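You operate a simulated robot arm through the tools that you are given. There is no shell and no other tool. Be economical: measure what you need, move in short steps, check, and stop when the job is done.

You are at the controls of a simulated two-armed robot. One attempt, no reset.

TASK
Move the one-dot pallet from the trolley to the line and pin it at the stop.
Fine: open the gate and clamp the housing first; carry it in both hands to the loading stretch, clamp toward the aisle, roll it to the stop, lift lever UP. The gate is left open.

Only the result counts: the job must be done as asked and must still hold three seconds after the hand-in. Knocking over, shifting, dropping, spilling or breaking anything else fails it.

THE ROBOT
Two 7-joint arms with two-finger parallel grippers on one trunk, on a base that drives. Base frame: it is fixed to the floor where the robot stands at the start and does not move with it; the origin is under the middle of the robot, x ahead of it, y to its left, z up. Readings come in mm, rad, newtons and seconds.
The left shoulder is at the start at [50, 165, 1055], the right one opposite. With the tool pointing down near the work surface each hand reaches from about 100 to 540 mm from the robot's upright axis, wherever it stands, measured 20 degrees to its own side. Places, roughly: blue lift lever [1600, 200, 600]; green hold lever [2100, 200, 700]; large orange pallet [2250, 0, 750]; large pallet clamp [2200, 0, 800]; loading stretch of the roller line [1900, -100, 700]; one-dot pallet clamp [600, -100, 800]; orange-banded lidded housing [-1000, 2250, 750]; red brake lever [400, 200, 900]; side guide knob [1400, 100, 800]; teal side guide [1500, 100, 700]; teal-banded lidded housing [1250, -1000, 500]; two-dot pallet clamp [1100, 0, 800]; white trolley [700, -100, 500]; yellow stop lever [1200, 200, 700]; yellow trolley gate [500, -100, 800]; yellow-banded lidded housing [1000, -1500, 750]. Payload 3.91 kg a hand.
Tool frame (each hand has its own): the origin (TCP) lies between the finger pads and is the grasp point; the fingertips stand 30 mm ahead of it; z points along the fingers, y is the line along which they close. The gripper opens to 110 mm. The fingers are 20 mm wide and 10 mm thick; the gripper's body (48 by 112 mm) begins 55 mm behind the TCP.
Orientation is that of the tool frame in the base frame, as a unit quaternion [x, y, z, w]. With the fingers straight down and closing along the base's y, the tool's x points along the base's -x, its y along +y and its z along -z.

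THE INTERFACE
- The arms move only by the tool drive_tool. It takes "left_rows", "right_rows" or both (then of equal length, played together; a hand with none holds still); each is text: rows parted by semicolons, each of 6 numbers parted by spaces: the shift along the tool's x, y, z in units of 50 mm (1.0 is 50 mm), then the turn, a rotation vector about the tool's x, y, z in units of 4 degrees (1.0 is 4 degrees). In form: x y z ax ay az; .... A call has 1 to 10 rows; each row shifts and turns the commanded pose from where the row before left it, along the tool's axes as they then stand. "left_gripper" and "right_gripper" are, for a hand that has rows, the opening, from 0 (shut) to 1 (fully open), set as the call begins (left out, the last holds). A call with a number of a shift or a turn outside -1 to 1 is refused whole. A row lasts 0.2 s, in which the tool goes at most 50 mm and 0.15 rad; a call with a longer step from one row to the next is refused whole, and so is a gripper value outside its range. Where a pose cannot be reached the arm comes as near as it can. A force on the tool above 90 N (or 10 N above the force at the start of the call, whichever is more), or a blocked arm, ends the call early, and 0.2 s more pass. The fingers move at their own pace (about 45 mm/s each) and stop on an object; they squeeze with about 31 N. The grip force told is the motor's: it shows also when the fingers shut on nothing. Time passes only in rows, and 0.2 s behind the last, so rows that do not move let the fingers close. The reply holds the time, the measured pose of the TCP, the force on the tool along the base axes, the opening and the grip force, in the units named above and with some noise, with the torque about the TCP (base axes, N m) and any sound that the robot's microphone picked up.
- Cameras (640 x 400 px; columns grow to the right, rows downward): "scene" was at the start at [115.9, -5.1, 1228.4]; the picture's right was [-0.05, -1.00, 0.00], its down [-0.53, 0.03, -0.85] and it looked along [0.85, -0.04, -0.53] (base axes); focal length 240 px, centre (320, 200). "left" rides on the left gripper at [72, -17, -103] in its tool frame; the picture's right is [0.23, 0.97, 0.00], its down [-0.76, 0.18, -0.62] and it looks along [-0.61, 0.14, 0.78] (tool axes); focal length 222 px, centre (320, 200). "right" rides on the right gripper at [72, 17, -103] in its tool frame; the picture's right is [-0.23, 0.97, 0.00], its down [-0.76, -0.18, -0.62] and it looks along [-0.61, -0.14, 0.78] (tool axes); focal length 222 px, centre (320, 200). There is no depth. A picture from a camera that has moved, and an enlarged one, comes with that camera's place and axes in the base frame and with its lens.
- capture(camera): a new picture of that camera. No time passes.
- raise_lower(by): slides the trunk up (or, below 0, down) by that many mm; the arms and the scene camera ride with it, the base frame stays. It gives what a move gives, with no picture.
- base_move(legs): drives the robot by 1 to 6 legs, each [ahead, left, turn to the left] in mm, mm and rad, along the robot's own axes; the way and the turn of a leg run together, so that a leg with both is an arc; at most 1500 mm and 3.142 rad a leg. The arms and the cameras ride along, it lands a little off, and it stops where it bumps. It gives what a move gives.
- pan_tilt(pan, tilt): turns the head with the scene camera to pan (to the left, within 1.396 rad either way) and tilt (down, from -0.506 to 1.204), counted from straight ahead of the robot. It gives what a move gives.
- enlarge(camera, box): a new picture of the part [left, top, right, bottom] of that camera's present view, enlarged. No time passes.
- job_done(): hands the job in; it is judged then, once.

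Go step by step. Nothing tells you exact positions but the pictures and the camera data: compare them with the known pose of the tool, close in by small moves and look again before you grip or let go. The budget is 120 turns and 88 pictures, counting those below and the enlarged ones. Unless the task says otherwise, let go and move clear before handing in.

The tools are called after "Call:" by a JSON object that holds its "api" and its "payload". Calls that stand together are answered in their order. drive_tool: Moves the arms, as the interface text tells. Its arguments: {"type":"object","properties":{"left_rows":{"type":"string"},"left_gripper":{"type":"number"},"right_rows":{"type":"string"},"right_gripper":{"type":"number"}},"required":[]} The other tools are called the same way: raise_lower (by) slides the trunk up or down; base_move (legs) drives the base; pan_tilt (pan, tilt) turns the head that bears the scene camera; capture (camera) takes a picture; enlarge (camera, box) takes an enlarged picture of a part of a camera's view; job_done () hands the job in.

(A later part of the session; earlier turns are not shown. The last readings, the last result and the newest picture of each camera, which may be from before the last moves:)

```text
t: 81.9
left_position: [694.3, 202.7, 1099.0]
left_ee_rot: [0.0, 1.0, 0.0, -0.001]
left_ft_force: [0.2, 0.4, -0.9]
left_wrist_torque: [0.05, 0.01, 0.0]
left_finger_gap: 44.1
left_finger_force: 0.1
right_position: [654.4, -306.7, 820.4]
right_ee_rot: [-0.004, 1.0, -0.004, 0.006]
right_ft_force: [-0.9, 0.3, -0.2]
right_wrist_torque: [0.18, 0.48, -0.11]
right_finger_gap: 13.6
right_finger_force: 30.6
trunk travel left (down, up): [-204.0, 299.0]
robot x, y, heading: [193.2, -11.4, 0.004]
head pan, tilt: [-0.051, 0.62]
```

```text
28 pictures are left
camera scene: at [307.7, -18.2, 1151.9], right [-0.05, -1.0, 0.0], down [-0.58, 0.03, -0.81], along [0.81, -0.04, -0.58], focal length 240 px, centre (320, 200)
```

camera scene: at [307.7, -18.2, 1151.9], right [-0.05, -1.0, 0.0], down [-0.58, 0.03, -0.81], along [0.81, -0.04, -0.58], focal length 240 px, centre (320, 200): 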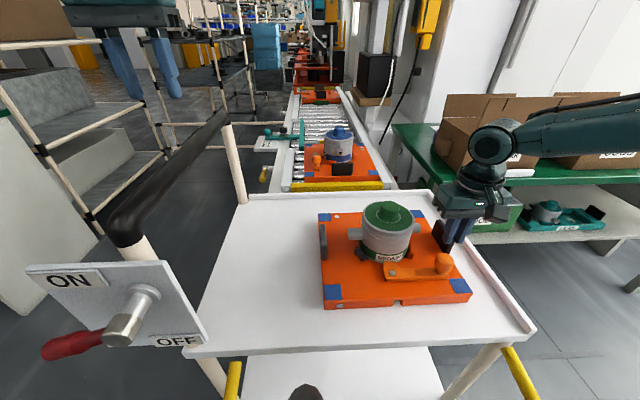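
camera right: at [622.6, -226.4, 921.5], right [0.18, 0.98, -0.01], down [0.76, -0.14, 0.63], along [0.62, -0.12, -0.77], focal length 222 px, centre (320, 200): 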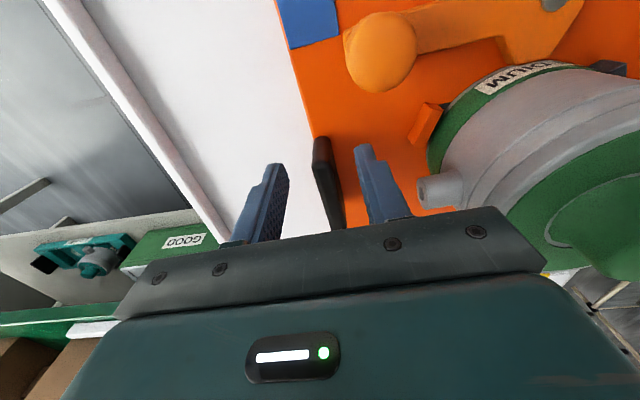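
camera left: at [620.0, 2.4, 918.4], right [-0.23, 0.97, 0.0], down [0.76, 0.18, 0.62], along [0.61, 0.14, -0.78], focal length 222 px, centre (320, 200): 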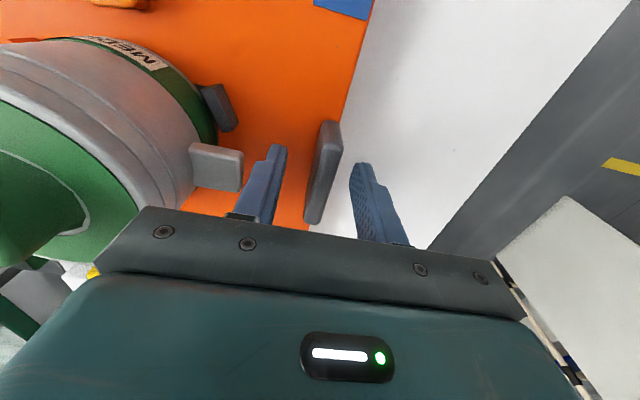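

The pallet slid cleanly; blades should now be at about [653,-53] and [654,-307]. I release, lift, and move the base right to face the pallet centre.

Call:
{"api": "drive_tool", "payload": {"right_rows": "0 0 0 0 0 0;0 0 0 0 0 0;0 0 -0.6 0 0 0;0 0 -1 0 0 0;0 0 -1 0 0 0", "right_gripper": 0.42}}

Call:
{"api": "base_move", "payload": {"legs": [[0, -168, 0]]}}

Call:
{"api": "drive_tool", "payload": {"left_rows": "0.2 -0.85 0 0 0 0;0.2 -0.85 0 0 0 0;0.4 0 0.8 0 0 0;0 0 1 0 0 0;0 0 1 0 0 0", "right_rows": "0 0.9 0 0 0 0;0 0.9 0 0 0 0;0 0.9 0 0 0 0;0 0.65 0 0 0 0;0 0 0 0 0 0"}}

Call:
{"api": "capture", "payload": {"camera": "scene"}}

```text
t: 83.1
left_position: [692.3, 202.3, 1098.9]
left_ee_rot: [-0.001, 1.0, -0.001, 0.0]
left_ft_force: [-0.3, -0.2, 0.2]
left_wrist_torque: [0.03, -0.01, 0.01]
left_finger_gap: 43.8
left_finger_force: 0.0
right_position: [653.1, -308.7, 948.8]
right_ee_rot: [-0.005, 1.0, -0.006, 0.007]
right_ft_force: [-0.9, 0.6, -0.5]
right_wrist_torque: [-0.02, -0.01, -0.03]
right_finger_gap: 46.4
right_finger_force: 0.1
trunk travel left (down, up): [-204.0, 299.0]
robot x, y, heading: [193.3, -12.5, -0.0]
head pan, tilt: [-0.051, 0.62]
```

```text
t: 85.1
left_position: [695.8, 37.3, 1099.2]
left_ee_rot: [0.004, 1.0, -0.001, -0.002]
left_ft_force: [0.5, 0.0, 0.6]
left_wrist_torque: [-0.04, 0.02, -0.01]
left_finger_gap: 43.9
left_finger_force: 0.0
right_position: [650.8, -473.6, 948.0]
right_ee_rot: [-0.001, 1.0, -0.005, 0.007]
right_ft_force: [-0.7, 0.4, 0.9]
right_wrist_torque: [0.03, 0.01, 0.01]
right_finger_gap: 46.2
right_finger_force: 0.1
trunk travel left (down, up): [-204.0, 299.0]
robot x, y, heading: [191.9, -174.9, -0.005]
head pan, tilt: [-0.051, 0.62]
```

```text
t: 86.3
left_position: [653.2, -49.5, 968.8]
left_ee_rot: [0.002, 1.0, 0.0, 0.006]
left_ft_force: [0.3, -0.5, -0.2]
left_wrist_torque: [0.01, -0.02, 0.0]
left_finger_gap: 43.9
left_finger_force: 0.0
right_position: [649.8, -317.0, 948.9]
right_ee_rot: [0.0, 1.0, -0.003, 0.008]
right_ft_force: [0.3, -0.2, 0.6]
right_wrist_torque: [0.02, -0.03, -0.01]
right_finger_gap: 46.1
right_finger_force: 0.1
right hand out of reach, approached as far as the arm can: row 4
trunk travel left (down, up): [-204.0, 299.0]
robot x, y, heading: [192.5, -173.6, -0.005]
head pan, tilt: [-0.051, 0.62]
```

```text
27 pictures are left
camera scene: at [305.0, -181.3, 1154.2], right [-0.06, -1.0, 0.0], down [-0.58, 0.03, -0.82], along [0.81, -0.04, -0.58], focal length 240 px, centre (320, 200)
```

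scene: 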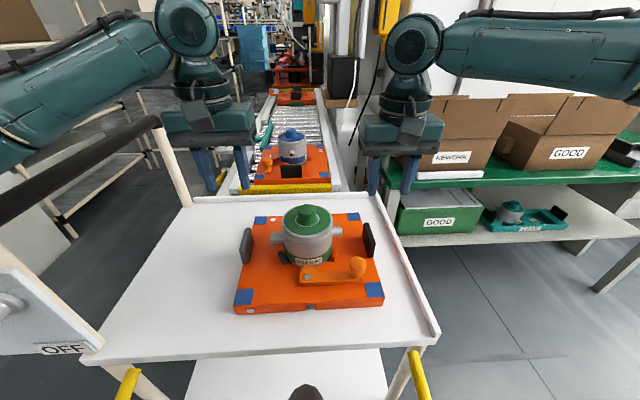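

Both hands are nearly over the blades; the right is just short by its cross-body limit, so I shift the base 25 mm left and lower both.

Call:
{"api": "base_move", "payload": {"legs": [[0, 28, 0]]}}

Call:
{"api": "drive_tool", "payload": {"left_rows": "0 -0.25 0 0 0 0;0 -0.25 0 0 0 0;0 0 0.8 0 0 0;0 0 0.8 0 0 0;0 0 0 0 0 0", "right_rows": "0 -0.13 0 0 0 0;0 -0.13 0 0 0 0;0 0 0.6 0 0 0;0 0 0.6 0 0 0;0 0 0 0 0 0"}}

Call:
{"api": "capture", "payload": {"camera": "right"}}

Call:
{"api": "capture", "payload": {"camera": "left"}}

```text
t: 87.3
left_position: [654.2, -20.8, 961.0]
left_ee_rot: [0.003, 1.0, -0.001, -0.002]
left_ft_force: [0.7, 0.4, -0.3]
left_wrist_torque: [0.01, -0.02, 0.01]
left_finger_gap: 43.9
left_finger_force: 0.0
right_position: [651.5, -287.6, 946.9]
right_ee_rot: [-0.001, 1.0, -0.004, 0.007]
right_ft_force: [0.7, 0.6, 0.2]
right_wrist_torque: [0.02, -0.03, -0.01]
right_finger_gap: 46.1
right_finger_force: 0.1
trunk travel left (down, up): [-204.0, 299.0]
robot x, y, heading: [188.2, -145.8, -0.01]
head pan, tilt: [-0.051, 0.62]
```

```text
t: 88.3
left_position: [663.7, -26.6, 989.7]
left_ee_rot: [-0.018, 0.993, -0.004, 0.116]
left_ft_force: [-0.9, 0.0, 0.0]
left_wrist_torque: [0.02, 0.01, 0.01]
left_finger_gap: 44.1
left_finger_force: 0.0
right_position: [651.5, -295.7, 896.7]
right_ee_rot: [-0.003, 1.0, -0.006, 0.011]
right_ft_force: [0.2, 0.8, 0.1]
right_wrist_torque: [-0.04, 0.0, -0.01]
right_finger_gap: 46.2
right_finger_force: 0.1
trunk travel left (down, up): [-204.0, 299.0]
robot x, y, heading: [190.8, -143.5, 0.003]
head pan, tilt: [-0.051, 0.62]
stopped in row 4 (left hand): the arm was blocked; the commanded pose is now the measured one
```

```text
26 pictures are left
camera right: at [574.7, -277.3, 999.0], right [0.22, 0.98, -0.01], down [0.75, -0.17, 0.64], along [0.62, -0.15, -0.77], focal length 222 px, centre (320, 200)
```

right: 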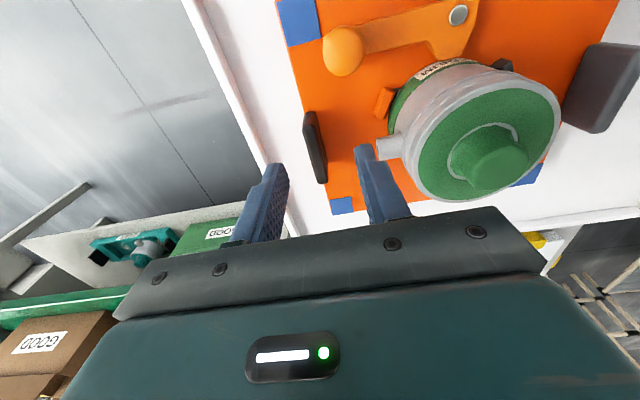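

```text
25 pictures are left
camera left: at [570.7, -45.8, 1074.5], right [-0.25, 0.97, -0.06], down [0.59, 0.21, 0.78], along [0.77, 0.16, -0.62], focal length 222 px, centre (320, 200)
```

left: 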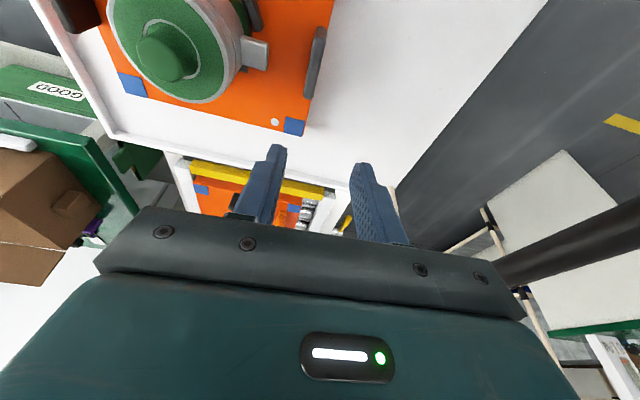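

The left forearm is still fouling the handle, so I lift it and re-approach with the robot standing farther right and turned about 15° left, which pulls the left elbow well clear while keeping the right hand in its range.

Call:
{"api": "drive_tool", "payload": {"left_rows": "0 0 -0.9 0 0 0;0 0 -0.9 0 0 0;0 0 -0.8 -0.03 0.83 0.13;0 0 -0.8 -0.03 0.83 0.13;0 0 -0.3 -0.03 0.83 0.13;0 0 0 -0.03 0.83 0.13", "right_rows": "0 0 -0.9 0 0 0;0 0 -0.3 0 0 0;0 0 0 0 0 0;0 0 0 0 0 0;0 0 0 0 0 0;0 0 0 0 0 0"}}

Call:
{"api": "base_move", "payload": {"legs": [[0, -128, 0], [0, 0, 0.26]]}}

```text
t: 89.7
left_position: [636.5, -32.6, 1164.8]
left_ee_rot: [0.006, 1.0, 0.001, -0.013]
left_ft_force: [0.1, 0.4, -0.5]
left_wrist_torque: [-0.02, 0.01, 0.01]
left_finger_gap: 43.9
left_finger_force: 0.0
right_position: [653.5, -296.3, 954.5]
right_ee_rot: [-0.002, 1.0, -0.004, 0.006]
right_ft_force: [0.2, -0.1, 0.5]
right_wrist_torque: [0.0, -0.02, 0.02]
right_finger_gap: 46.3
right_finger_force: 0.1
trunk travel left (down, up): [-204.0, 299.0]
robot x, y, heading: [188.9, -145.5, -0.003]
head pan, tilt: [-0.051, 0.62]
```

```text
t: 92.3
left_position: [592.8, -50.4, 1163.9]
left_ee_rot: [-0.12, 0.993, 0.001, -0.012]
left_ft_force: [-0.5, 0.4, -0.7]
left_wrist_torque: [0.04, 0.02, -0.02]
left_finger_gap: 43.9
left_finger_force: 0.1
right_position: [677.4, -301.4, 954.7]
right_ee_rot: [-0.129, 0.992, -0.004, 0.008]
right_ft_force: [-0.2, 0.0, -0.5]
right_wrist_torque: [0.0, 0.01, -0.01]
right_finger_gap: 46.2
right_finger_force: 0.0
trunk travel left (down, up): [-204.0, 299.0]
robot x, y, heading: [193.6, -268.2, 0.254]
head pan, tilt: [-0.051, 0.62]
```

Now align both hands' yaw with the pallet and bring them over the blades.

Call:
{"api": "drive_tool", "payload": {"left_rows": "0 0 0 0 0 0.86;0 0 0 0 -0.34 0.86;0 0 0 0 0 0.86;0 0 0 0 0 0.86;-0.6 0 0 0 0 0;-0.6 0 0 0 0 0;0 0 1 0 0 0;0 0 1 0 0 0;0 0 1 0 0 0;0 0 0.8 0 0 0", "right_rows": "0 0 0 0 0 0.92;0 0 0 0 0 0.92;0 0 0 0 0 0.92;0 0 0 0 0 0.92;0.24 0 0 0 0 0;0.24 -0.06 0 0 0 0;0 0 0 0 0 0;0 0 0 0 0 0;0 0 0 0 0 0;0 0 0.2 0 0 0"}}

Call:
{"api": "capture", "payload": {"camera": "scene"}}

```text
t: 94.5
left_position: [655.0, -47.5, 972.3]
left_ee_rot: [0.0, 1.0, 0.001, 0.001]
left_ft_force: [-0.4, -0.2, -0.2]
left_wrist_torque: [-0.01, 0.02, -0.02]
left_finger_gap: 44.1
left_finger_force: 0.1
right_position: [653.4, -304.3, 945.0]
right_ee_rot: [0.0, 1.0, -0.002, 0.009]
right_ft_force: [-1.0, 0.3, -0.1]
right_wrist_torque: [-0.01, -0.01, 0.01]
right_finger_gap: 46.1
right_finger_force: 0.1
trunk travel left (down, up): [-204.0, 299.0]
robot x, y, heading: [195.6, -268.6, 0.256]
head pan, tilt: [-0.051, 0.62]
```

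```text
24 pictures are left
camera scene: at [304.8, -245.0, 1152.0], right [0.2, -0.98, 0.0], down [-0.57, -0.12, -0.81], along [0.8, 0.16, -0.58], focal length 240 px, centre (320, 200)
```

scene: 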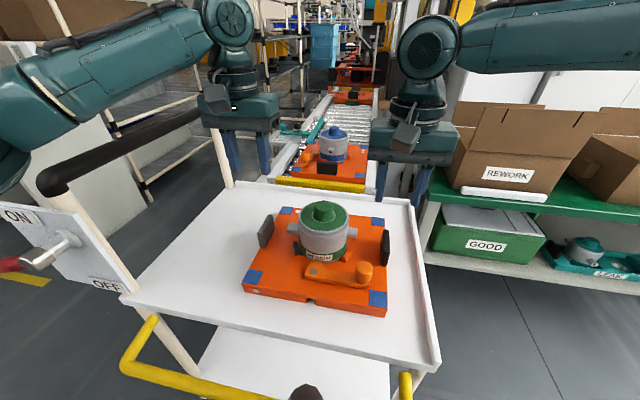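

Both hands are aligned over the blades. I lower them together, watching for blocking.

Call:
{"api": "drive_tool", "payload": {"left_rows": "0 -0.07 0.5 0 0 0;0 0 0.5 0 0 0;0 0 0.5 0 0 0;0 0 0.4 0 0 0", "right_rows": "0 0 0.5 0 0 0;0 0 0.4 0 0 0;0 0 0.4 0 0 0;0 0 0.2 0 0 0"}}

Call:
{"api": "capture", "payload": {"camera": "left"}}

```text
t: 95.5
left_position: [655.6, -53.2, 880.7]
left_ee_rot: [-0.001, 1.0, 0.001, 0.0]
left_ft_force: [0.0, -0.4, -0.5]
left_wrist_torque: [0.0, -0.01, 0.0]
left_finger_gap: 43.7
left_finger_force: 0.1
right_position: [655.4, -304.6, 869.0]
right_ee_rot: [0.0, 1.0, -0.002, 0.008]
right_ft_force: [-0.4, -0.3, -0.6]
right_wrist_torque: [-0.03, 0.0, 0.02]
right_finger_gap: 46.2
right_finger_force: 0.0
trunk travel left (down, up): [-204.0, 299.0]
robot x, y, heading: [194.6, -269.6, 0.254]
head pan, tilt: [-0.051, 0.62]
```

```text
23 pictures are left
camera left: at [584.2, -71.3, 983.8], right [-0.23, 0.97, 0.0], down [0.76, 0.18, 0.62], along [0.61, 0.14, -0.78], focal length 222 px, centre (320, 200)
```

left: 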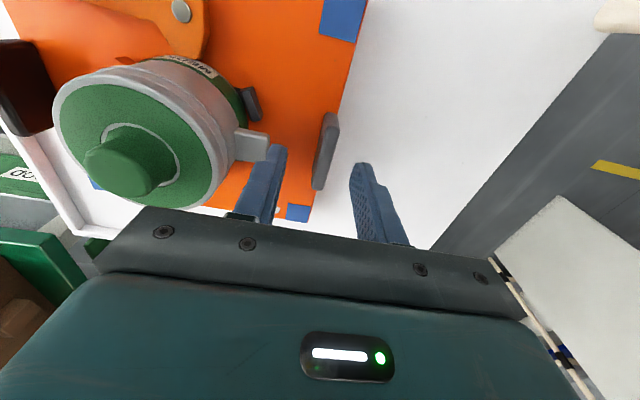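

No block. Lower the rest and then close both hands.

Call:
{"api": "drive_tool", "payload": {"left_rows": "-0.1 0.05 0.5 0 0 0;0 0 0.5 0 0 0;0 0 0.35 0 0 0", "right_rows": "0 0 0.4 0 0 0;0 0 0.4 0 0 0;0 0 0.32 0 0 0"}}

Call:
{"api": "capture", "payload": {"camera": "right"}}

```text
t: 96.3
left_position: [662.8, -50.4, 810.6]
left_ee_rot: [-0.001, 1.0, 0.002, 0.0]
left_ft_force: [-0.3, -0.3, -0.9]
left_wrist_torque: [-0.03, 0.0, 0.0]
left_finger_gap: 43.8
left_finger_force: 0.1
right_position: [654.8, -305.9, 813.3]
right_ee_rot: [-0.001, 1.0, -0.003, 0.008]
right_ft_force: [-0.1, 0.8, -0.1]
right_wrist_torque: [-0.02, 0.03, 0.01]
right_finger_gap: 46.0
right_finger_force: 0.0
trunk travel left (down, up): [-204.0, 299.0]
robot x, y, heading: [190.9, -270.8, 0.255]
head pan, tilt: [-0.051, 0.62]
```

```text
22 pictures are left
camera right: at [579.5, -286.5, 916.5], right [0.23, 0.97, 0.0], down [0.75, -0.17, 0.64], along [0.62, -0.14, -0.77], focal length 222 px, centre (320, 200)
```

right: 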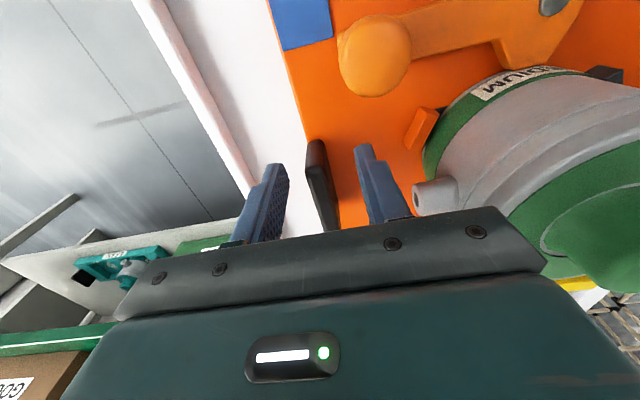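

Both blades lie between the fingers. I close both hands and then test-lift with the trunk.

Call:
{"api": "drive_tool", "payload": {"left_rows": "0 0 0 0 0 0;0 0 0 0 0 0;0 0 0 0 0 0;0 0 0 0 0 0", "right_rows": "0 0 0 0 0 0;0 0 0 0 0 0;0 0 0 0 0 0;0 0 0 0 0 0", "left_gripper": 0, "right_gripper": 0}}

Call:
{"api": "raise_lower", "payload": {"by": 25}}

```text
t: 97.3
left_position: [661.6, -45.1, 812.0]
left_ee_rot: [-0.006, 1.0, 0.007, -0.001]
left_ft_force: [3.2, 40.6, -0.4]
left_wrist_torque: [0.39, 0.18, -0.23]
left_finger_gap: 14.0
left_finger_force: 30.8
right_position: [654.3, -310.2, 813.3]
right_ee_rot: [0.002, 1.0, -0.012, 0.007]
right_ft_force: [0.4, -44.0, 11.3]
right_wrist_torque: [-0.58, -0.66, 0.01]
right_finger_gap: 14.1
right_finger_force: 31.0
trunk travel left (down, up): [-204.0, 299.0]
robot x, y, heading: [192.7, -271.5, 0.251]
head pan, tilt: [-0.051, 0.62]
```

```text
t: 98.0
left_position: [662.1, -44.7, 834.2]
left_ee_rot: [-0.006, 1.0, 0.007, -0.004]
left_ft_force: [0.0, 38.1, -10.2]
left_wrist_torque: [0.45, 0.59, -0.31]
left_finger_gap: 14.0
left_finger_force: 30.4
right_position: [655.8, -308.1, 835.2]
right_ee_rot: [0.001, 1.0, -0.012, 0.004]
right_ft_force: [-0.1, -38.2, -9.5]
right_wrist_torque: [-0.4, -0.14, 0.06]
right_finger_gap: 14.4
right_finger_force: 31.4
trunk travel left (down, up): [-229.0, 274.0]
robot x, y, heading: [191.9, -269.4, 0.254]
head pan, tilt: [-0.051, 0.62]
```

Lifted: each hand carries about 10 N, with some outward strain since the blades are 265 mm apart. I relax that, then lift higher and look.

Call:
{"api": "drive_tool", "payload": {"left_rows": "0 0.06 0 0 0 0;0 0.05 0 0 0 0", "right_rows": "0 -0.06 0 0 0 0;0 -0.04 0 0 0 0"}}

Call:
{"api": "raise_lower", "payload": {"by": 110}}

Call:
{"api": "capture", "payload": {"camera": "scene"}}

```text
t: 98.6
left_position: [662.7, -44.7, 834.3]
left_ee_rot: [-0.001, 1.0, 0.002, -0.001]
left_ft_force: [0.3, 17.9, -11.0]
left_wrist_torque: [0.36, 0.16, 0.13]
left_finger_gap: 13.9
left_finger_force: 31.5
right_position: [654.9, -310.6, 838.1]
right_ee_rot: [0.0, 1.0, -0.005, 0.007]
right_ft_force: [-1.8, -17.6, -8.8]
right_wrist_torque: [-0.05, 0.29, -0.01]
right_finger_gap: 13.9
right_finger_force: 31.2
trunk travel left (down, up): [-229.0, 274.0]
robot x, y, heading: [194.2, -269.0, 0.252]
head pan, tilt: [-0.051, 0.62]
```

```text
t: 100.0
left_position: [663.5, -45.0, 945.8]
left_ee_rot: [-0.001, 1.0, 0.002, -0.001]
left_ft_force: [2.1, 15.8, -11.4]
left_wrist_torque: [0.23, -0.4, 0.22]
left_finger_gap: 13.6
left_finger_force: 31.2
right_position: [655.6, -310.2, 946.9]
right_ee_rot: [0.0, 1.0, -0.004, 0.007]
right_ft_force: [-1.6, -14.8, -10.0]
right_wrist_torque: [-0.01, 0.85, 0.12]
right_finger_gap: 13.6
right_finger_force: 30.6
trunk travel left (down, up): [-339.0, 164.0]
robot x, y, heading: [193.6, -267.5, 0.254]
head pan, tilt: [-0.051, 0.62]
```

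```text
21 pictures are left
camera scene: at [306.5, -244.8, 1286.7], right [0.2, -0.98, 0.0], down [-0.57, -0.12, -0.81], along [0.8, 0.16, -0.58], focal length 240 px, centre (320, 200)
```

scene: 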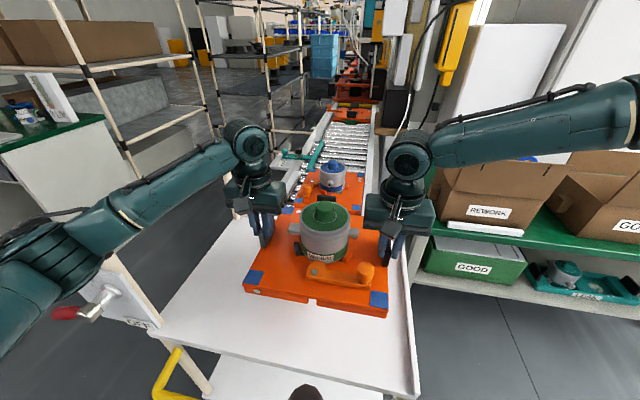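

The pallet is up, level and clear of the tray. I back away along my heading, then turn right by 90° so that I'll end up facing the line from the aisle.

Call:
{"api": "base_move", "payload": {"legs": [[-510, 0, 0], [0, 0, -1.571]]}}

Call:
{"api": "pan_tilt", "payload": {"pan": 1.35, "tilt": 0.35}}

Call:
{"api": "capture", "payload": {"camera": "scene"}}

```text
t: 106.9
left_position: [-92.7, -876.2, 944.3]
left_ee_rot: [0.716, 0.698, 0.003, 0.0]
left_ft_force: [15.9, -1.8, -11.5]
left_wrist_torque: [0.34, -0.31, 0.2]
left_finger_gap: 13.9
left_finger_force: 31.0
right_position: [-358.3, -862.2, 947.3]
right_ee_rot: [0.716, 0.698, -0.007, 0.002]
right_ft_force: [-15.2, 1.8, -9.0]
right_wrist_torque: [0.14, 0.04, 0.1]
right_finger_gap: 14.1
right_finger_force: 30.9
trunk travel left (down, up): [-339.0, 164.0]
robot x, y, heading: [-301.6, -398.0, -1.347]
head pan, tilt: [-0.051, 0.62]
```

```text
t: 108.5
left_position: [-92.7, -876.0, 944.9]
left_ee_rot: [0.716, 0.698, 0.002, 0.0]
left_ft_force: [-0.8, -1.1, -10.9]
left_wrist_torque: [0.28, 0.07, 0.2]
left_finger_gap: 13.4
left_finger_force: 31.2
right_position: [-358.0, -861.0, 947.4]
right_ee_rot: [0.717, 0.697, -0.008, 0.001]
right_ft_force: [2.7, 1.6, -9.6]
right_wrist_torque: [0.18, -0.38, 0.2]
right_finger_gap: 14.2
right_finger_force: 31.5
trunk travel left (down, up): [-339.0, 164.0]
robot x, y, heading: [-302.4, -395.9, -1.35]
head pan, tilt: [1.349, 0.351]
```

```text
20 pictures are left
camera scene: at [-207.4, -430.5, 1311.3], right [0.0, -1.0, 0.0], down [-0.34, 0.0, -0.94], along [0.94, 0.0, -0.34], focal length 240 px, centre (320, 200)
```

scene: 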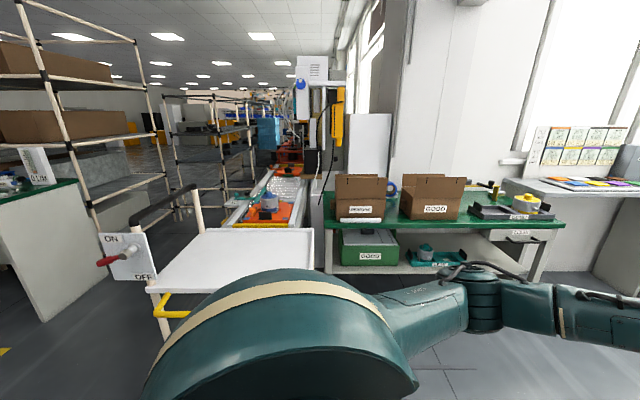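

The aisle between the line and the racks is about 1.2 m wide (y ≈ 200 to 1400). I back into it sideways, keeping the pallet toward the line side and clear of the trolley handle.

Call:
{"api": "base_move", "payload": {"legs": [[0, 0, 0.026], [-1240, 315, 0], [270, 1065, 0]]}}

Call:
{"api": "pan_tilt", "payload": {"pan": 0.75, "tilt": 0.5}}

Call:
{"api": "capture", "payload": {"camera": "scene"}}

```text
t: 124.5
left_position: [996.5, 470.9, 945.5]
left_ee_rot: [0.693, 0.721, 0.003, 0.0]
left_ft_force: [-0.8, -1.0, -10.1]
left_wrist_torque: [0.24, 0.05, 0.2]
left_finger_gap: 13.7
left_finger_force: 30.5
right_position: [729.8, 468.0, 947.5]
right_ee_rot: [0.694, 0.72, -0.008, 0.001]
right_ft_force: [0.7, 0.2, -8.6]
right_wrist_torque: [0.26, -0.36, 0.15]
right_finger_gap: 13.7
right_finger_force: 31.4
trunk travel left (down, up): [-339.0, 164.0]
robot x, y, heading: [753.1, 933.2, -1.278]
head pan, tilt: [1.349, 0.351]
```

```text
t: 125.5
left_position: [995.9, 472.4, 945.0]
left_ee_rot: [0.693, 0.721, 0.003, 0.001]
left_ft_force: [-2.1, -1.5, -10.8]
left_wrist_torque: [0.24, 0.1, 0.16]
left_finger_gap: 13.8
left_finger_force: 30.6
right_position: [731.3, 468.6, 948.5]
right_ee_rot: [0.693, 0.721, -0.007, 0.001]
right_ft_force: [2.4, 1.3, -8.8]
right_wrist_torque: [0.29, -0.38, 0.16]
right_finger_gap: 13.9
right_finger_force: 31.0
trunk travel left (down, up): [-339.0, 164.0]
robot x, y, heading: [752.6, 933.2, -1.277]
head pan, tilt: [0.75, 0.499]
```

```text
19 pictures are left
camera scene: at [837.4, 855.7, 1297.6], right [-0.5, -0.86, 0.0], down [-0.41, 0.24, -0.88], along [0.76, -0.44, -0.48], focal length 240 px, centre (320, 200)
```

scene: 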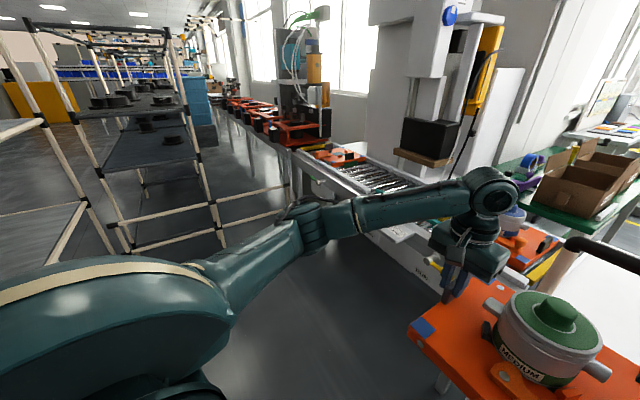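

The way ahead is clear. I straighten the yaw and continue along the aisle toward the loading stretch.

Call:
{"api": "base_move", "payload": {"legs": [[0, 0, -0.04], [265, 890, 0]]}}

Call:
{"api": "pan_tilt", "payload": {"pan": -0.25, "tilt": 0.6}}

Call:
{"api": "capture", "payload": {"camera": "scene"}}

```text
t: 134.3
left_position: [1929.3, 442.7, 945.4]
left_ee_rot: [0.704, 0.71, 0.003, 0.0]
left_ft_force: [-2.5, -1.7, -10.4]
left_wrist_torque: [0.29, 0.08, 0.16]
left_finger_gap: 14.0
left_finger_force: 31.7
right_position: [1663.1, 450.3, 948.1]
right_ee_rot: [0.704, 0.71, -0.007, 0.002]
right_ft_force: [1.5, 0.6, -9.4]
right_wrist_torque: [0.16, -0.38, 0.13]
right_finger_gap: 14.0
right_finger_force: 31.3
trunk travel left (down, up): [-339.0, 164.0]
robot x, y, heading: [1698.7, 910.4, -1.311]
head pan, tilt: [0.75, 0.499]
```

```text
t: 135.5
left_position: [1929.3, 444.5, 945.9]
left_ee_rot: [0.704, 0.711, 0.003, 0.0]
left_ft_force: [-1.7, -0.1, -10.2]
left_wrist_torque: [0.26, 0.11, 0.17]
left_finger_gap: 13.7
left_finger_force: 31.1
right_position: [1664.3, 449.4, 948.5]
right_ee_rot: [0.704, 0.71, -0.007, 0.002]
right_ft_force: [2.2, 1.9, -8.3]
right_wrist_torque: [0.26, -0.39, 0.21]
right_finger_gap: 13.8
right_finger_force: 30.7
trunk travel left (down, up): [-339.0, 164.0]
robot x, y, heading: [1700.0, 911.8, -1.311]
head pan, tilt: [-0.25, 0.6]
```

```text
18 pictures are left
camera scene: at [1707.0, 792.9, 1288.5], right [-1.0, -0.01, 0.0], down [-0.01, 0.57, -0.82], along [0.01, -0.82, -0.57], focal length 240 px, centre (320, 200)
```

scene: 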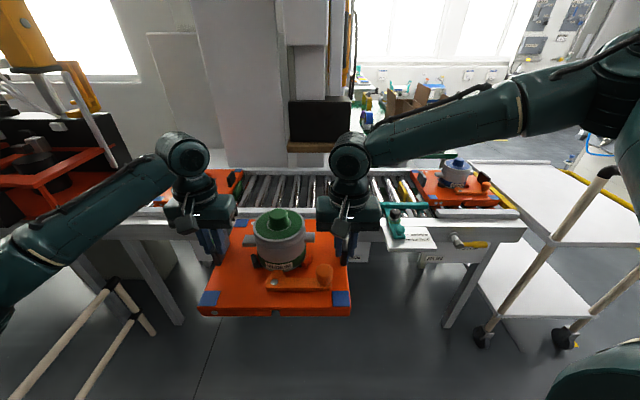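

I see the rollers, the teal guide with its MEDIUM/LARGE plate, and the levers. Zooming on the line.

Call:
{"api": "enlarge", "payload": {"camera": "scene", "box": [220, 155, 520, 275]}}

```text
2.13 times, centred on (370, 215) of scene
camera zoom: at [1707.0, 792.9, 1288.5], right [-1.0, -0.01, 0.0], down [-0.01, 0.57, -0.82], along [0.01, -0.82, -0.57], focal length 513 px, centre (213, 168)
```

zoom: 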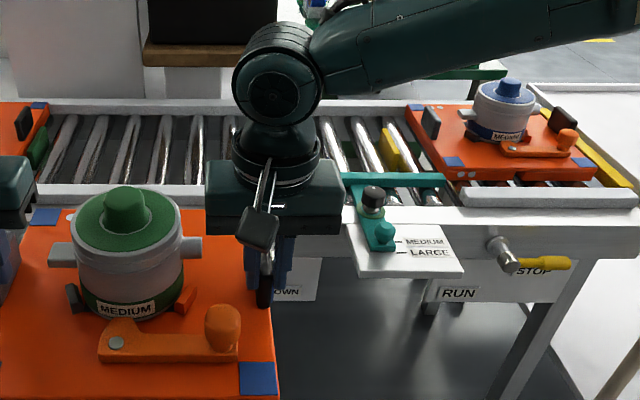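

The stop lever points to STOP with the yellow stop raised near x ≈ 1356, and the free rollers for loading are around x 1750-2050. I approach the line partway and look down in front of the base.

Call:
{"api": "base_move", "payload": {"legs": [[400, -16, -0.01]]}}

Call:
{"api": "pan_tilt", "payload": {"pan": -0.25, "tilt": 0.95}}

Call:
{"api": "capture", "payload": {"camera": "scene"}}

```text
t: 138.0
left_position: [2019.3, 56.6, 945.4]
left_ee_rot: [0.702, 0.712, 0.002, -0.001]
left_ft_force: [-2.3, -0.8, -10.9]
left_wrist_torque: [0.29, 0.1, 0.17]
left_finger_gap: 13.7
left_finger_force: 30.8
right_position: [1753.8, 59.8, 946.7]
right_ee_rot: [0.702, 0.712, -0.008, 0.001]
right_ft_force: [2.1, 0.6, -8.8]
right_wrist_torque: [0.25, -0.38, 0.13]
right_finger_gap: 13.8
right_finger_force: 30.8
trunk travel left (down, up): [-339.0, 164.0]
robot x, y, heading: [1788.4, 522.4, -1.309]
head pan, tilt: [-0.25, 0.6]
```

```text
t: 138.9
left_position: [2020.8, 56.2, 944.8]
left_ee_rot: [0.702, 0.712, 0.002, 0.0]
left_ft_force: [-2.1, -1.1, -10.8]
left_wrist_torque: [0.17, 0.06, 0.15]
left_finger_gap: 14.0
left_finger_force: 31.1
right_position: [1754.1, 60.1, 947.7]
right_ee_rot: [0.702, 0.712, -0.007, 0.0]
right_ft_force: [2.2, 0.9, -9.2]
right_wrist_torque: [0.25, -0.42, 0.14]
right_finger_gap: 13.8
right_finger_force: 31.5
trunk travel left (down, up): [-339.0, 164.0]
robot x, y, heading: [1788.6, 523.4, -1.305]
head pan, tilt: [-0.25, 0.949]
```

```text
16 pictures are left
camera scene: at [1795.0, 419.1, 1260.1], right [-1.0, -0.02, 0.0], down [-0.01, 0.81, -0.58], along [0.01, -0.58, -0.81], focal length 240 px, centre (320, 200)
```

scene: 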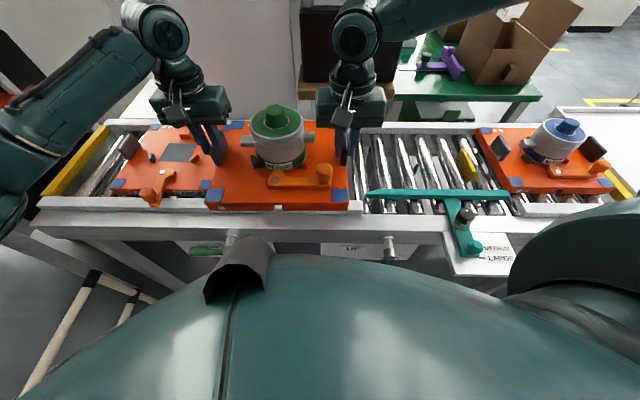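

The lift-lever hub is near x ≈ 1616 and the large pallet begins near x ≈ 2095, so my drop spot centred on x ≈ 1887 fits. I close in carefully so the blades come to y ≈ -107.

Call:
{"api": "base_move", "payload": {"legs": [[97, -26, -0.012], [62, -17, 0]]}}

Call:
{"api": "pan_tilt", "payload": {"pan": -0.25, "tilt": 0.8}}

Call:
{"api": "capture", "payload": {"camera": "scene"}}

```text
t: 140.6
left_position: [2012.9, -88.3, 943.5]
left_ee_rot: [0.707, 0.707, 0.002, 0.0]
left_ft_force: [-2.6, -0.3, -8.8]
left_wrist_torque: [0.15, 0.25, 0.0]
left_finger_gap: 14.0
left_finger_force: 31.0
right_position: [1748.0, -79.6, 946.3]
right_ee_rot: [0.707, 0.707, -0.008, 0.002]
right_ft_force: [1.9, 0.1, -9.5]
right_wrist_torque: [0.31, -0.32, 0.02]
right_finger_gap: 13.9
right_finger_force: 31.2
trunk travel left (down, up): [-339.0, 164.0]
robot x, y, heading: [1793.0, 381.8, -1.322]
head pan, tilt: [-0.25, 0.949]
stopped in leg 2: the robot was blocked; the commanded pose is now the measured one
```

```text
t: 141.3
left_position: [2012.7, -90.1, 944.8]
left_ee_rot: [0.706, 0.708, 0.002, 0.001]
left_ft_force: [-1.4, -0.8, -10.3]
left_wrist_torque: [0.22, 0.1, 0.06]
left_finger_gap: 13.6
left_finger_force: 31.1
right_position: [1747.5, -81.6, 946.6]
right_ee_rot: [0.708, 0.706, -0.008, 0.002]
right_ft_force: [2.1, 1.2, -9.8]
right_wrist_torque: [0.27, -0.36, 0.18]
right_finger_gap: 14.1
right_finger_force: 31.2
trunk travel left (down, up): [-339.0, 164.0]
robot x, y, heading: [1791.4, 379.3, -1.321]
head pan, tilt: [-0.25, 0.799]
```

```text
15 pictures are left
camera scene: at [1794.3, 269.8, 1271.5], right [-1.0, 0.0, 0.0], down [0.0, 0.72, -0.7], along [0.0, -0.7, -0.72], focal length 240 px, centre (320, 200)
```

scene: 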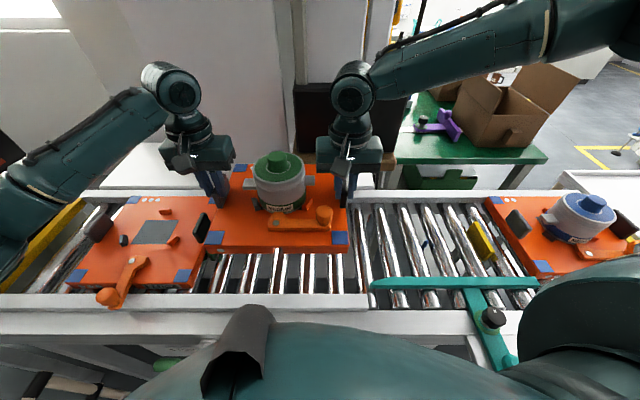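

The base touched something at y ≈ 380 and stopped; I'll ease it back a hair and do the last 30 mm with both arms, so the blades come to y ≈ -116 in line with the two-dot pallet.

Call:
{"api": "base_move", "payload": {"legs": [[-6, 0, 0]]}}

Call:
{"api": "drive_tool", "payload": {"left_rows": "-0.18 0 0 0 0 0;-0.18 0 0 0 0 0;-0.18 0 0 0 0 0;-0.18 0 0 0 0 0", "right_rows": "-0.18 0 0 0 0 0;-0.18 0 0 0 0 0;-0.18 0 0 0 0 0;-0.18 0 0 0 0 0"}}

```text
t: 142.1
left_position: [2011.6, -84.1, 944.1]
left_ee_rot: [0.706, 0.708, 0.002, 0.0]
left_ft_force: [-2.3, -0.7, -10.8]
left_wrist_torque: [0.3, 0.14, 0.08]
left_finger_gap: 13.8
left_finger_force: 30.6
right_position: [1745.5, -77.0, 946.3]
right_ee_rot: [0.707, 0.707, -0.008, 0.002]
right_ft_force: [2.2, 0.8, -8.9]
right_wrist_torque: [0.21, -0.37, 0.14]
right_finger_gap: 14.0
right_finger_force: 30.8
trunk travel left (down, up): [-339.0, 164.0]
robot x, y, heading: [1790.4, 385.9, -1.319]
head pan, tilt: [-0.25, 0.799]
```

```text
t: 143.1
left_position: [2012.2, -121.6, 943.4]
left_ee_rot: [0.706, 0.708, 0.002, 0.001]
left_ft_force: [-2.0, -0.8, -10.2]
left_wrist_torque: [0.39, 0.2, 0.22]
left_finger_gap: 13.8
left_finger_force: 30.6
right_position: [1745.5, -114.4, 945.5]
right_ee_rot: [0.708, 0.706, -0.007, 0.002]
right_ft_force: [1.8, 1.3, -9.5]
right_wrist_torque: [0.08, -0.26, 0.12]
right_finger_gap: 13.9
right_finger_force: 30.3
trunk travel left (down, up): [-339.0, 164.0]
robot x, y, heading: [1785.4, 389.7, -1.316]
head pan, tilt: [-0.25, 0.799]
```

In place. I lower with the trunk partway and check.

Call:
{"api": "raise_lower", "payload": {"by": -110}}

Call:
{"api": "capture", "payload": {"camera": "scene"}}

```text
t: 144.5
left_position: [2011.5, -120.2, 835.5]
left_ee_rot: [0.705, 0.709, 0.001, 0.002]
left_ft_force: [0.7, -2.5, -7.5]
left_wrist_torque: [-0.95, 0.18, 0.16]
left_finger_gap: 13.7
left_finger_force: 30.8
right_position: [1746.7, -112.7, 838.3]
right_ee_rot: [0.708, 0.706, -0.008, 0.004]
right_ft_force: [-0.2, -0.1, -0.4]
right_wrist_torque: [-0.59, -0.15, 0.27]
right_finger_gap: 13.7
right_finger_force: 30.6
trunk travel left (down, up): [-229.0, 274.0]
robot x, y, heading: [1787.5, 388.5, -1.322]
head pan, tilt: [-0.25, 0.799]
```

```text
14 pictures are left
camera scene: at [1792.7, 276.4, 1161.9], right [-1.0, 0.0, 0.0], down [0.0, 0.72, -0.7], along [0.0, -0.7, -0.72], focal length 240 px, centre (320, 200)
```

scene: 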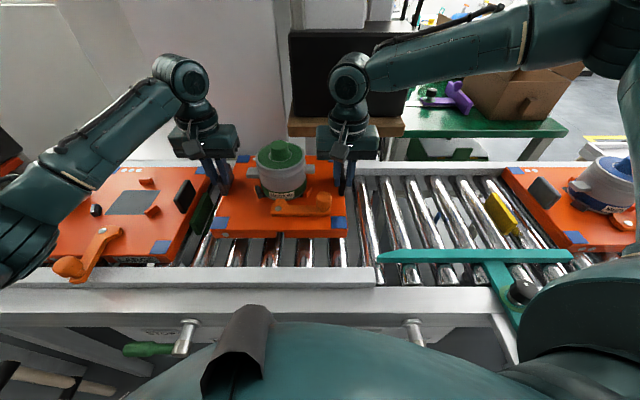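

There is already partial support, so contact may be near. I lower a few millimetres and read the forces.

Call:
{"api": "raise_lower", "payload": {"by": -8}}

Call:
{"api": "enlarge", "payload": {"camera": "scene", "box": [190, 130, 390, 260]}}

```text
t: 145.0
left_position: [2012.5, -119.8, 827.5]
left_ee_rot: [0.707, 0.707, 0.001, 0.001]
left_ft_force: [1.0, -0.1, -3.6]
left_wrist_torque: [-0.71, 0.24, 0.09]
left_finger_gap: 14.2
left_finger_force: 30.9
right_position: [1746.9, -111.8, 829.0]
right_ee_rot: [0.708, 0.706, -0.008, 0.004]
right_ft_force: [0.1, 2.2, -2.5]
right_wrist_torque: [-0.54, -0.26, 0.13]
right_finger_gap: 13.8
right_finger_force: 30.9
trunk travel left (down, up): [-221.0, 282.0]
robot x, y, heading: [1788.6, 387.4, -1.321]
head pan, tilt: [-0.25, 0.799]
```

```text
3.08 times, centred on (290, 195) of scene
camera zoom: at [1792.8, 276.9, 1153.7], right [-1.0, 0.0, 0.0], down [0.0, 0.72, -0.7], along [0.0, -0.7, -0.72], focal length 740 px, centre (412, 215)
```

zoom: 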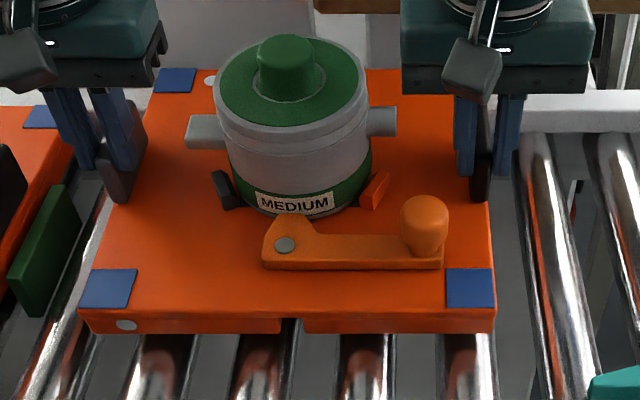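

The pallet's back edge is catching the far rail. I lift slightly, shift 10 mm toward me, and lower again.

Call:
{"api": "raise_lower", "payload": {"by": 14}}

Call:
{"api": "drive_tool", "payload": {"left_rows": "0.11 0 0 0 0 0;0.11 0 0 0 0 0", "right_rows": "0.09 0 0 0 0 0;0.09 0 0 0 0 0"}}

Call:
{"api": "raise_lower", "payload": {"by": -22}}

```text
t: 145.7
left_position: [2012.1, -119.9, 840.1]
left_ee_rot: [0.707, 0.707, 0.002, -0.001]
left_ft_force: [-0.5, -0.3, -9.9]
left_wrist_torque: [0.06, 0.24, 0.06]
left_finger_gap: 14.1
left_finger_force: 30.8
right_position: [1746.1, -112.8, 841.3]
right_ee_rot: [0.708, 0.706, -0.007, 0.002]
right_ft_force: [0.5, 0.4, -10.8]
right_wrist_torque: [0.44, -0.18, 0.16]
right_finger_gap: 13.9
right_finger_force: 30.5
trunk travel left (down, up): [-235.0, 268.0]
robot x, y, heading: [1788.0, 385.1, -1.32]
head pan, tilt: [-0.25, 0.799]
```

```text
t: 146.3
left_position: [2011.4, -109.1, 839.3]
left_ee_rot: [0.706, 0.708, 0.001, 0.0]
left_ft_force: [-3.5, -3.8, -9.6]
left_wrist_torque: [0.38, 0.28, 0.54]
left_finger_gap: 13.6
left_finger_force: 31.4
right_position: [1745.1, -102.1, 842.8]
right_ee_rot: [0.707, 0.707, -0.008, 0.003]
right_ft_force: [4.5, 3.5, -9.7]
right_wrist_torque: [0.13, -0.25, 0.48]
right_finger_gap: 13.7
right_finger_force: 30.4
trunk travel left (down, up): [-235.0, 268.0]
robot x, y, heading: [1789.5, 384.8, -1.32]
head pan, tilt: [-0.25, 0.799]
```

```text
t: 146.9
left_position: [2011.9, -107.5, 822.2]
left_ee_rot: [0.707, 0.708, -0.001, 0.003]
left_ft_force: [-6.0, -1.0, 3.1]
left_wrist_torque: [-1.04, 0.25, 0.56]
left_finger_gap: 14.0
left_finger_force: 30.9
right_position: [1746.2, -103.4, 823.1]
right_ee_rot: [0.707, 0.707, -0.008, 0.006]
right_ft_force: [5.9, 3.8, -0.4]
right_wrist_torque: [-0.69, -0.28, 0.4]
right_finger_gap: 13.9
right_finger_force: 30.6
trunk travel left (down, up): [-213.0, 290.0]
robot x, y, heading: [1788.7, 388.3, -1.318]
head pan, tilt: [-0.25, 0.799]
```

Torque shows the back edge still resting on the rail. Another 12 mm toward me.

Call:
{"api": "raise_lower", "payload": {"by": 16}}

Call:
{"api": "drive_tool", "payload": {"left_rows": "0.14 0 0 0 0 0;0.13 0 0 0 0 0", "right_rows": "0.1 0 0 0 0 0;0.1 0 0 0 0 0"}}

Call:
{"api": "raise_lower", "payload": {"by": -22}}

Call:
{"api": "capture", "payload": {"camera": "scene"}}

```text
t: 147.6
left_position: [2012.0, -109.0, 833.9]
left_ee_rot: [0.707, 0.708, 0.001, -0.001]
left_ft_force: [-12.2, -2.5, -9.0]
left_wrist_torque: [-0.33, 0.46, 0.47]
left_finger_gap: 13.6
left_finger_force: 30.8
right_position: [1744.8, -102.5, 836.5]
right_ee_rot: [0.707, 0.707, -0.007, 0.001]
right_ft_force: [12.4, 3.0, -11.8]
right_wrist_torque: [0.86, -0.29, 0.4]
right_finger_gap: 13.7
right_finger_force: 31.1
trunk travel left (down, up): [-229.0, 274.0]
robot x, y, heading: [1785.5, 389.2, -1.322]
head pan, tilt: [-0.25, 0.799]
```

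```text
t: 148.2
left_position: [2012.2, -95.3, 833.9]
left_ee_rot: [0.707, 0.707, 0.0, 0.0]
left_ft_force: [-16.1, -5.6, -8.0]
left_wrist_torque: [0.08, 0.59, 0.66]
left_finger_gap: 14.2
left_finger_force: 31.0
right_position: [1745.9, -92.2, 837.5]
right_ee_rot: [0.707, 0.707, -0.007, 0.004]
right_ft_force: [16.6, 5.6, -11.4]
right_wrist_torque: [0.45, -0.29, 0.62]
right_finger_gap: 14.3
right_finger_force: 31.0
trunk travel left (down, up): [-229.0, 274.0]
robot x, y, heading: [1788.1, 386.1, -1.32]
head pan, tilt: [-0.25, 0.799]
```

```text
t: 148.8
left_position: [2011.3, -95.2, 812.7]
left_ee_rot: [0.707, 0.707, 0.001, 0.001]
left_ft_force: [-20.9, -4.1, -2.9]
left_wrist_torque: [0.38, 0.63, 0.61]
left_finger_gap: 13.7
left_finger_force: 31.1
right_position: [1746.0, -92.4, 815.7]
right_ee_rot: [0.707, 0.707, -0.007, 0.004]
right_ft_force: [20.0, 3.2, -11.1]
right_wrist_torque: [0.68, -0.48, 0.48]
right_finger_gap: 13.9
right_finger_force: 30.6
trunk travel left (down, up): [-207.0, 296.0]
robot x, y, heading: [1785.9, 384.0, -1.318]
head pan, tilt: [-0.25, 0.799]
```

```text
12 pictures are left
camera scene: at [1792.6, 275.9, 1139.5], right [-1.0, 0.0, 0.0], down [0.0, 0.72, -0.7], along [0.0, -0.7, -0.72], focal length 240 px, centre (320, 200)
```

scene: 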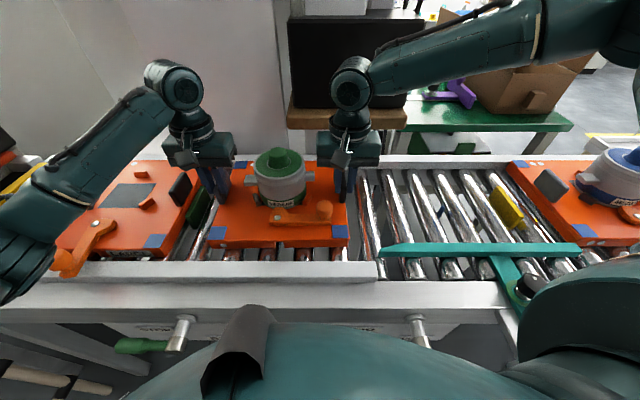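

Now the back clears the rail (torque gone). I continue down in small steps.

Call:
{"api": "raise_lower", "payload": {"by": -12}}

Call:
{"api": "raise_lower", "payload": {"by": -6}}

```text
t: 149.4
left_position: [2011.9, -93.3, 805.6]
left_ee_rot: [0.707, 0.707, -0.001, 0.005]
left_ft_force: [-18.1, -3.6, 23.1]
left_wrist_torque: [-0.04, 0.78, 0.64]
left_finger_gap: 14.2
left_finger_force: 31.1
right_position: [1745.9, -92.1, 810.1]
right_ee_rot: [0.707, 0.707, -0.009, 0.01]
right_ft_force: [23.2, -1.6, 14.1]
right_wrist_torque: [-0.07, -1.4, 0.32]
right_finger_gap: 13.6
right_finger_force: 30.9
trunk travel left (down, up): [-195.0, 308.0]
robot x, y, heading: [1789.6, 386.2, -1.324]
head pan, tilt: [-0.25, 0.799]
```

```text
t: 150.0
left_position: [2012.9, -92.1, 800.6]
left_ee_rot: [0.706, 0.708, -0.002, 0.005]
left_ft_force: [-12.1, 3.3, 37.6]
left_wrist_torque: [-0.29, 0.56, 0.45]
left_finger_gap: 13.6
left_finger_force: 30.7
right_position: [1745.4, -90.0, 802.4]
right_ee_rot: [0.707, 0.707, -0.01, 0.009]
right_ft_force: [12.2, -0.7, 25.7]
right_wrist_torque: [-0.69, -0.69, 0.17]
right_finger_gap: 14.0
right_finger_force: 31.4
trunk travel left (down, up): [-189.0, 314.0]
robot x, y, heading: [1788.8, 389.7, -1.321]
head pan, tilt: [-0.25, 0.799]
```

Both hands now feel even upward support at TCP ≈ 806: the pallet sits on the rollers. I relax the trunk a little and zoom to verify.

Call:
{"api": "raise_lower", "payload": {"by": 6}}

Call:
{"api": "enlarge", "payload": {"camera": "scene", "box": [190, 150, 390, 290]}}

```text
t: 150.6
left_position: [2012.6, -94.9, 799.1]
left_ee_rot: [0.707, 0.708, 0.002, 0.001]
left_ft_force: [-17.5, -1.7, -2.5]
left_wrist_torque: [-1.01, 0.51, 0.54]
left_finger_gap: 14.2
left_finger_force: 31.1
right_position: [1746.0, -90.1, 802.7]
right_ee_rot: [0.706, 0.708, -0.006, 0.004]
right_ft_force: [18.4, 3.7, -0.5]
right_wrist_torque: [-0.85, -0.83, 0.16]
right_finger_gap: 14.1
right_finger_force: 31.1
trunk travel left (down, up): [-195.0, 308.0]
robot x, y, heading: [1790.3, 386.9, -1.321]
head pan, tilt: [-0.25, 0.799]
```

```text
2.86 times, centred on (290, 220) of scene
camera zoom: at [1792.6, 277.5, 1127.1], right [-1.0, 0.0, 0.0], down [0.0, 0.72, -0.7], along [0.0, -0.7, -0.72], focal length 687 px, centre (406, 143)
```

zoom: 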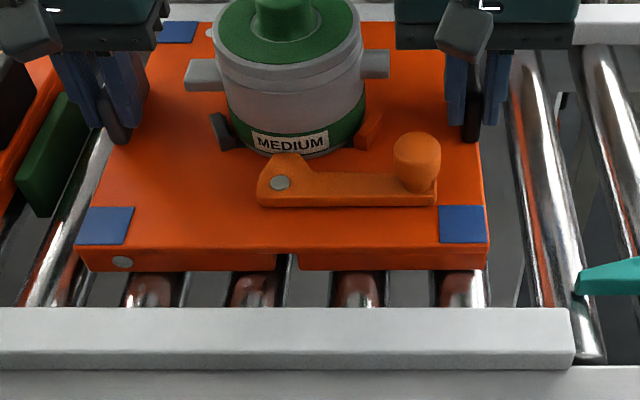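

It sits squarely on the rollers, clear of both rails. I release both hands and rise.

Call:
{"api": "drive_tool", "payload": {"left_rows": "0 0 0 0 0 0;0 0 0 0 0 0;0 0 -0.5 0 0 0;0 0 -1 0 0 0;0 0 -1 0 0 0;0 0 -1 0 0 0", "right_rows": "0 0 0 0 0 0;0 0 0 0 0 0;0 0 -0.5 0 0 0;0 0 -1 0 0 0;0 0 -1 0 0 0;0 0 -1 0 0 0", "left_gripper": 0.38, "right_gripper": 0.38}}

Call:
{"api": "base_move", "payload": {"legs": [[-190, 0, 0], [0, 0, -0.25]]}}

Call:
{"api": "pan_tilt", "payload": {"pan": -0.2, "tilt": 0.75}}

Call:
{"api": "capture", "payload": {"camera": "scene"}}

```text
t: 151.9
left_position: [2011.1, -92.7, 975.6]
left_ee_rot: [0.707, 0.708, 0.001, 0.001]
left_ft_force: [0.1, -0.6, 0.1]
left_wrist_torque: [-0.01, -0.01, 0.05]
left_finger_gap: 41.8
left_finger_force: 0.1
right_position: [1744.3, -91.4, 982.6]
right_ee_rot: [0.707, 0.707, -0.007, 0.003]
right_ft_force: [-0.5, -0.3, 0.1]
right_wrist_torque: [0.0, 0.01, -0.01]
right_finger_gap: 41.5
right_finger_force: 0.0
trunk travel left (down, up): [-195.0, 308.0]
robot x, y, heading: [1788.5, 384.3, -1.322]
head pan, tilt: [-0.25, 0.799]
```

```text
t: 154.3
left_position: [1844.9, 48.4, 974.7]
left_ee_rot: [0.786, 0.618, 0.0, 0.001]
left_ft_force: [-0.5, 0.6, 0.1]
left_wrist_torque: [-0.01, -0.02, -0.01]
left_finger_gap: 41.9
left_finger_force: 0.0
right_position: [1584.9, 114.2, 982.0]
right_ee_rot: [0.787, 0.617, -0.008, 0.002]
right_ft_force: [0.1, 0.6, -0.8]
right_wrist_torque: [0.0, 0.01, 0.0]
right_finger_gap: 41.8
right_finger_force: 0.1
trunk travel left (down, up): [-195.0, 308.0]
robot x, y, heading: [1742.3, 565.3, -1.56]
head pan, tilt: [-0.25, 0.799]
```

```text
t: 155.0
left_position: [1845.2, 47.8, 973.8]
left_ee_rot: [0.787, 0.618, 0.001, 0.001]
left_ft_force: [0.7, 0.2, 0.3]
left_wrist_torque: [0.02, -0.02, 0.0]
left_finger_gap: 41.6
left_finger_force: 0.1
right_position: [1585.2, 113.9, 982.3]
right_ee_rot: [0.787, 0.617, -0.009, 0.002]
right_ft_force: [0.0, 0.3, -0.8]
right_wrist_torque: [-0.04, 0.01, -0.01]
right_finger_gap: 41.8
right_finger_force: 0.1
trunk travel left (down, up): [-195.0, 308.0]
robot x, y, heading: [1740.2, 567.1, -1.566]
head pan, tilt: [-0.201, 0.75]
```

```text
10 pictures are left
camera scene: at [1723.4, 456.4, 1131.8], right [-0.98, 0.19, 0.0], down [0.13, 0.67, -0.73], along [-0.14, -0.72, -0.68], focal length 240 px, centre (320, 200)
```

scene: 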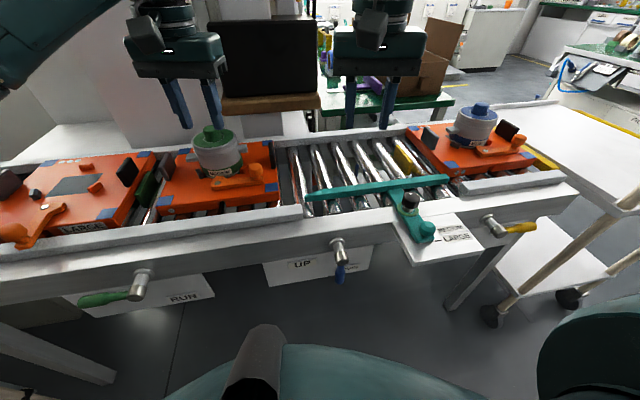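

The pallet stands fine on the rollers. I zoom on the lift lever and guide.

Call:
{"api": "enlarge", "payload": {"camera": "scene", "box": [250, 150, 480, 300]}}

```text
2.67 times, centred on (365, 225) of scene
camera zoom: at [1723.4, 456.4, 1131.8], right [-0.98, 0.19, 0.0], down [0.13, 0.67, -0.73], along [-0.14, -0.72, -0.68], focal length 641 px, centre (200, 133)
```

zoom: 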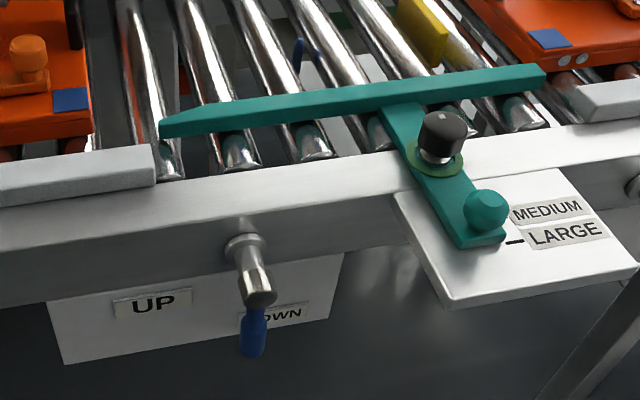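

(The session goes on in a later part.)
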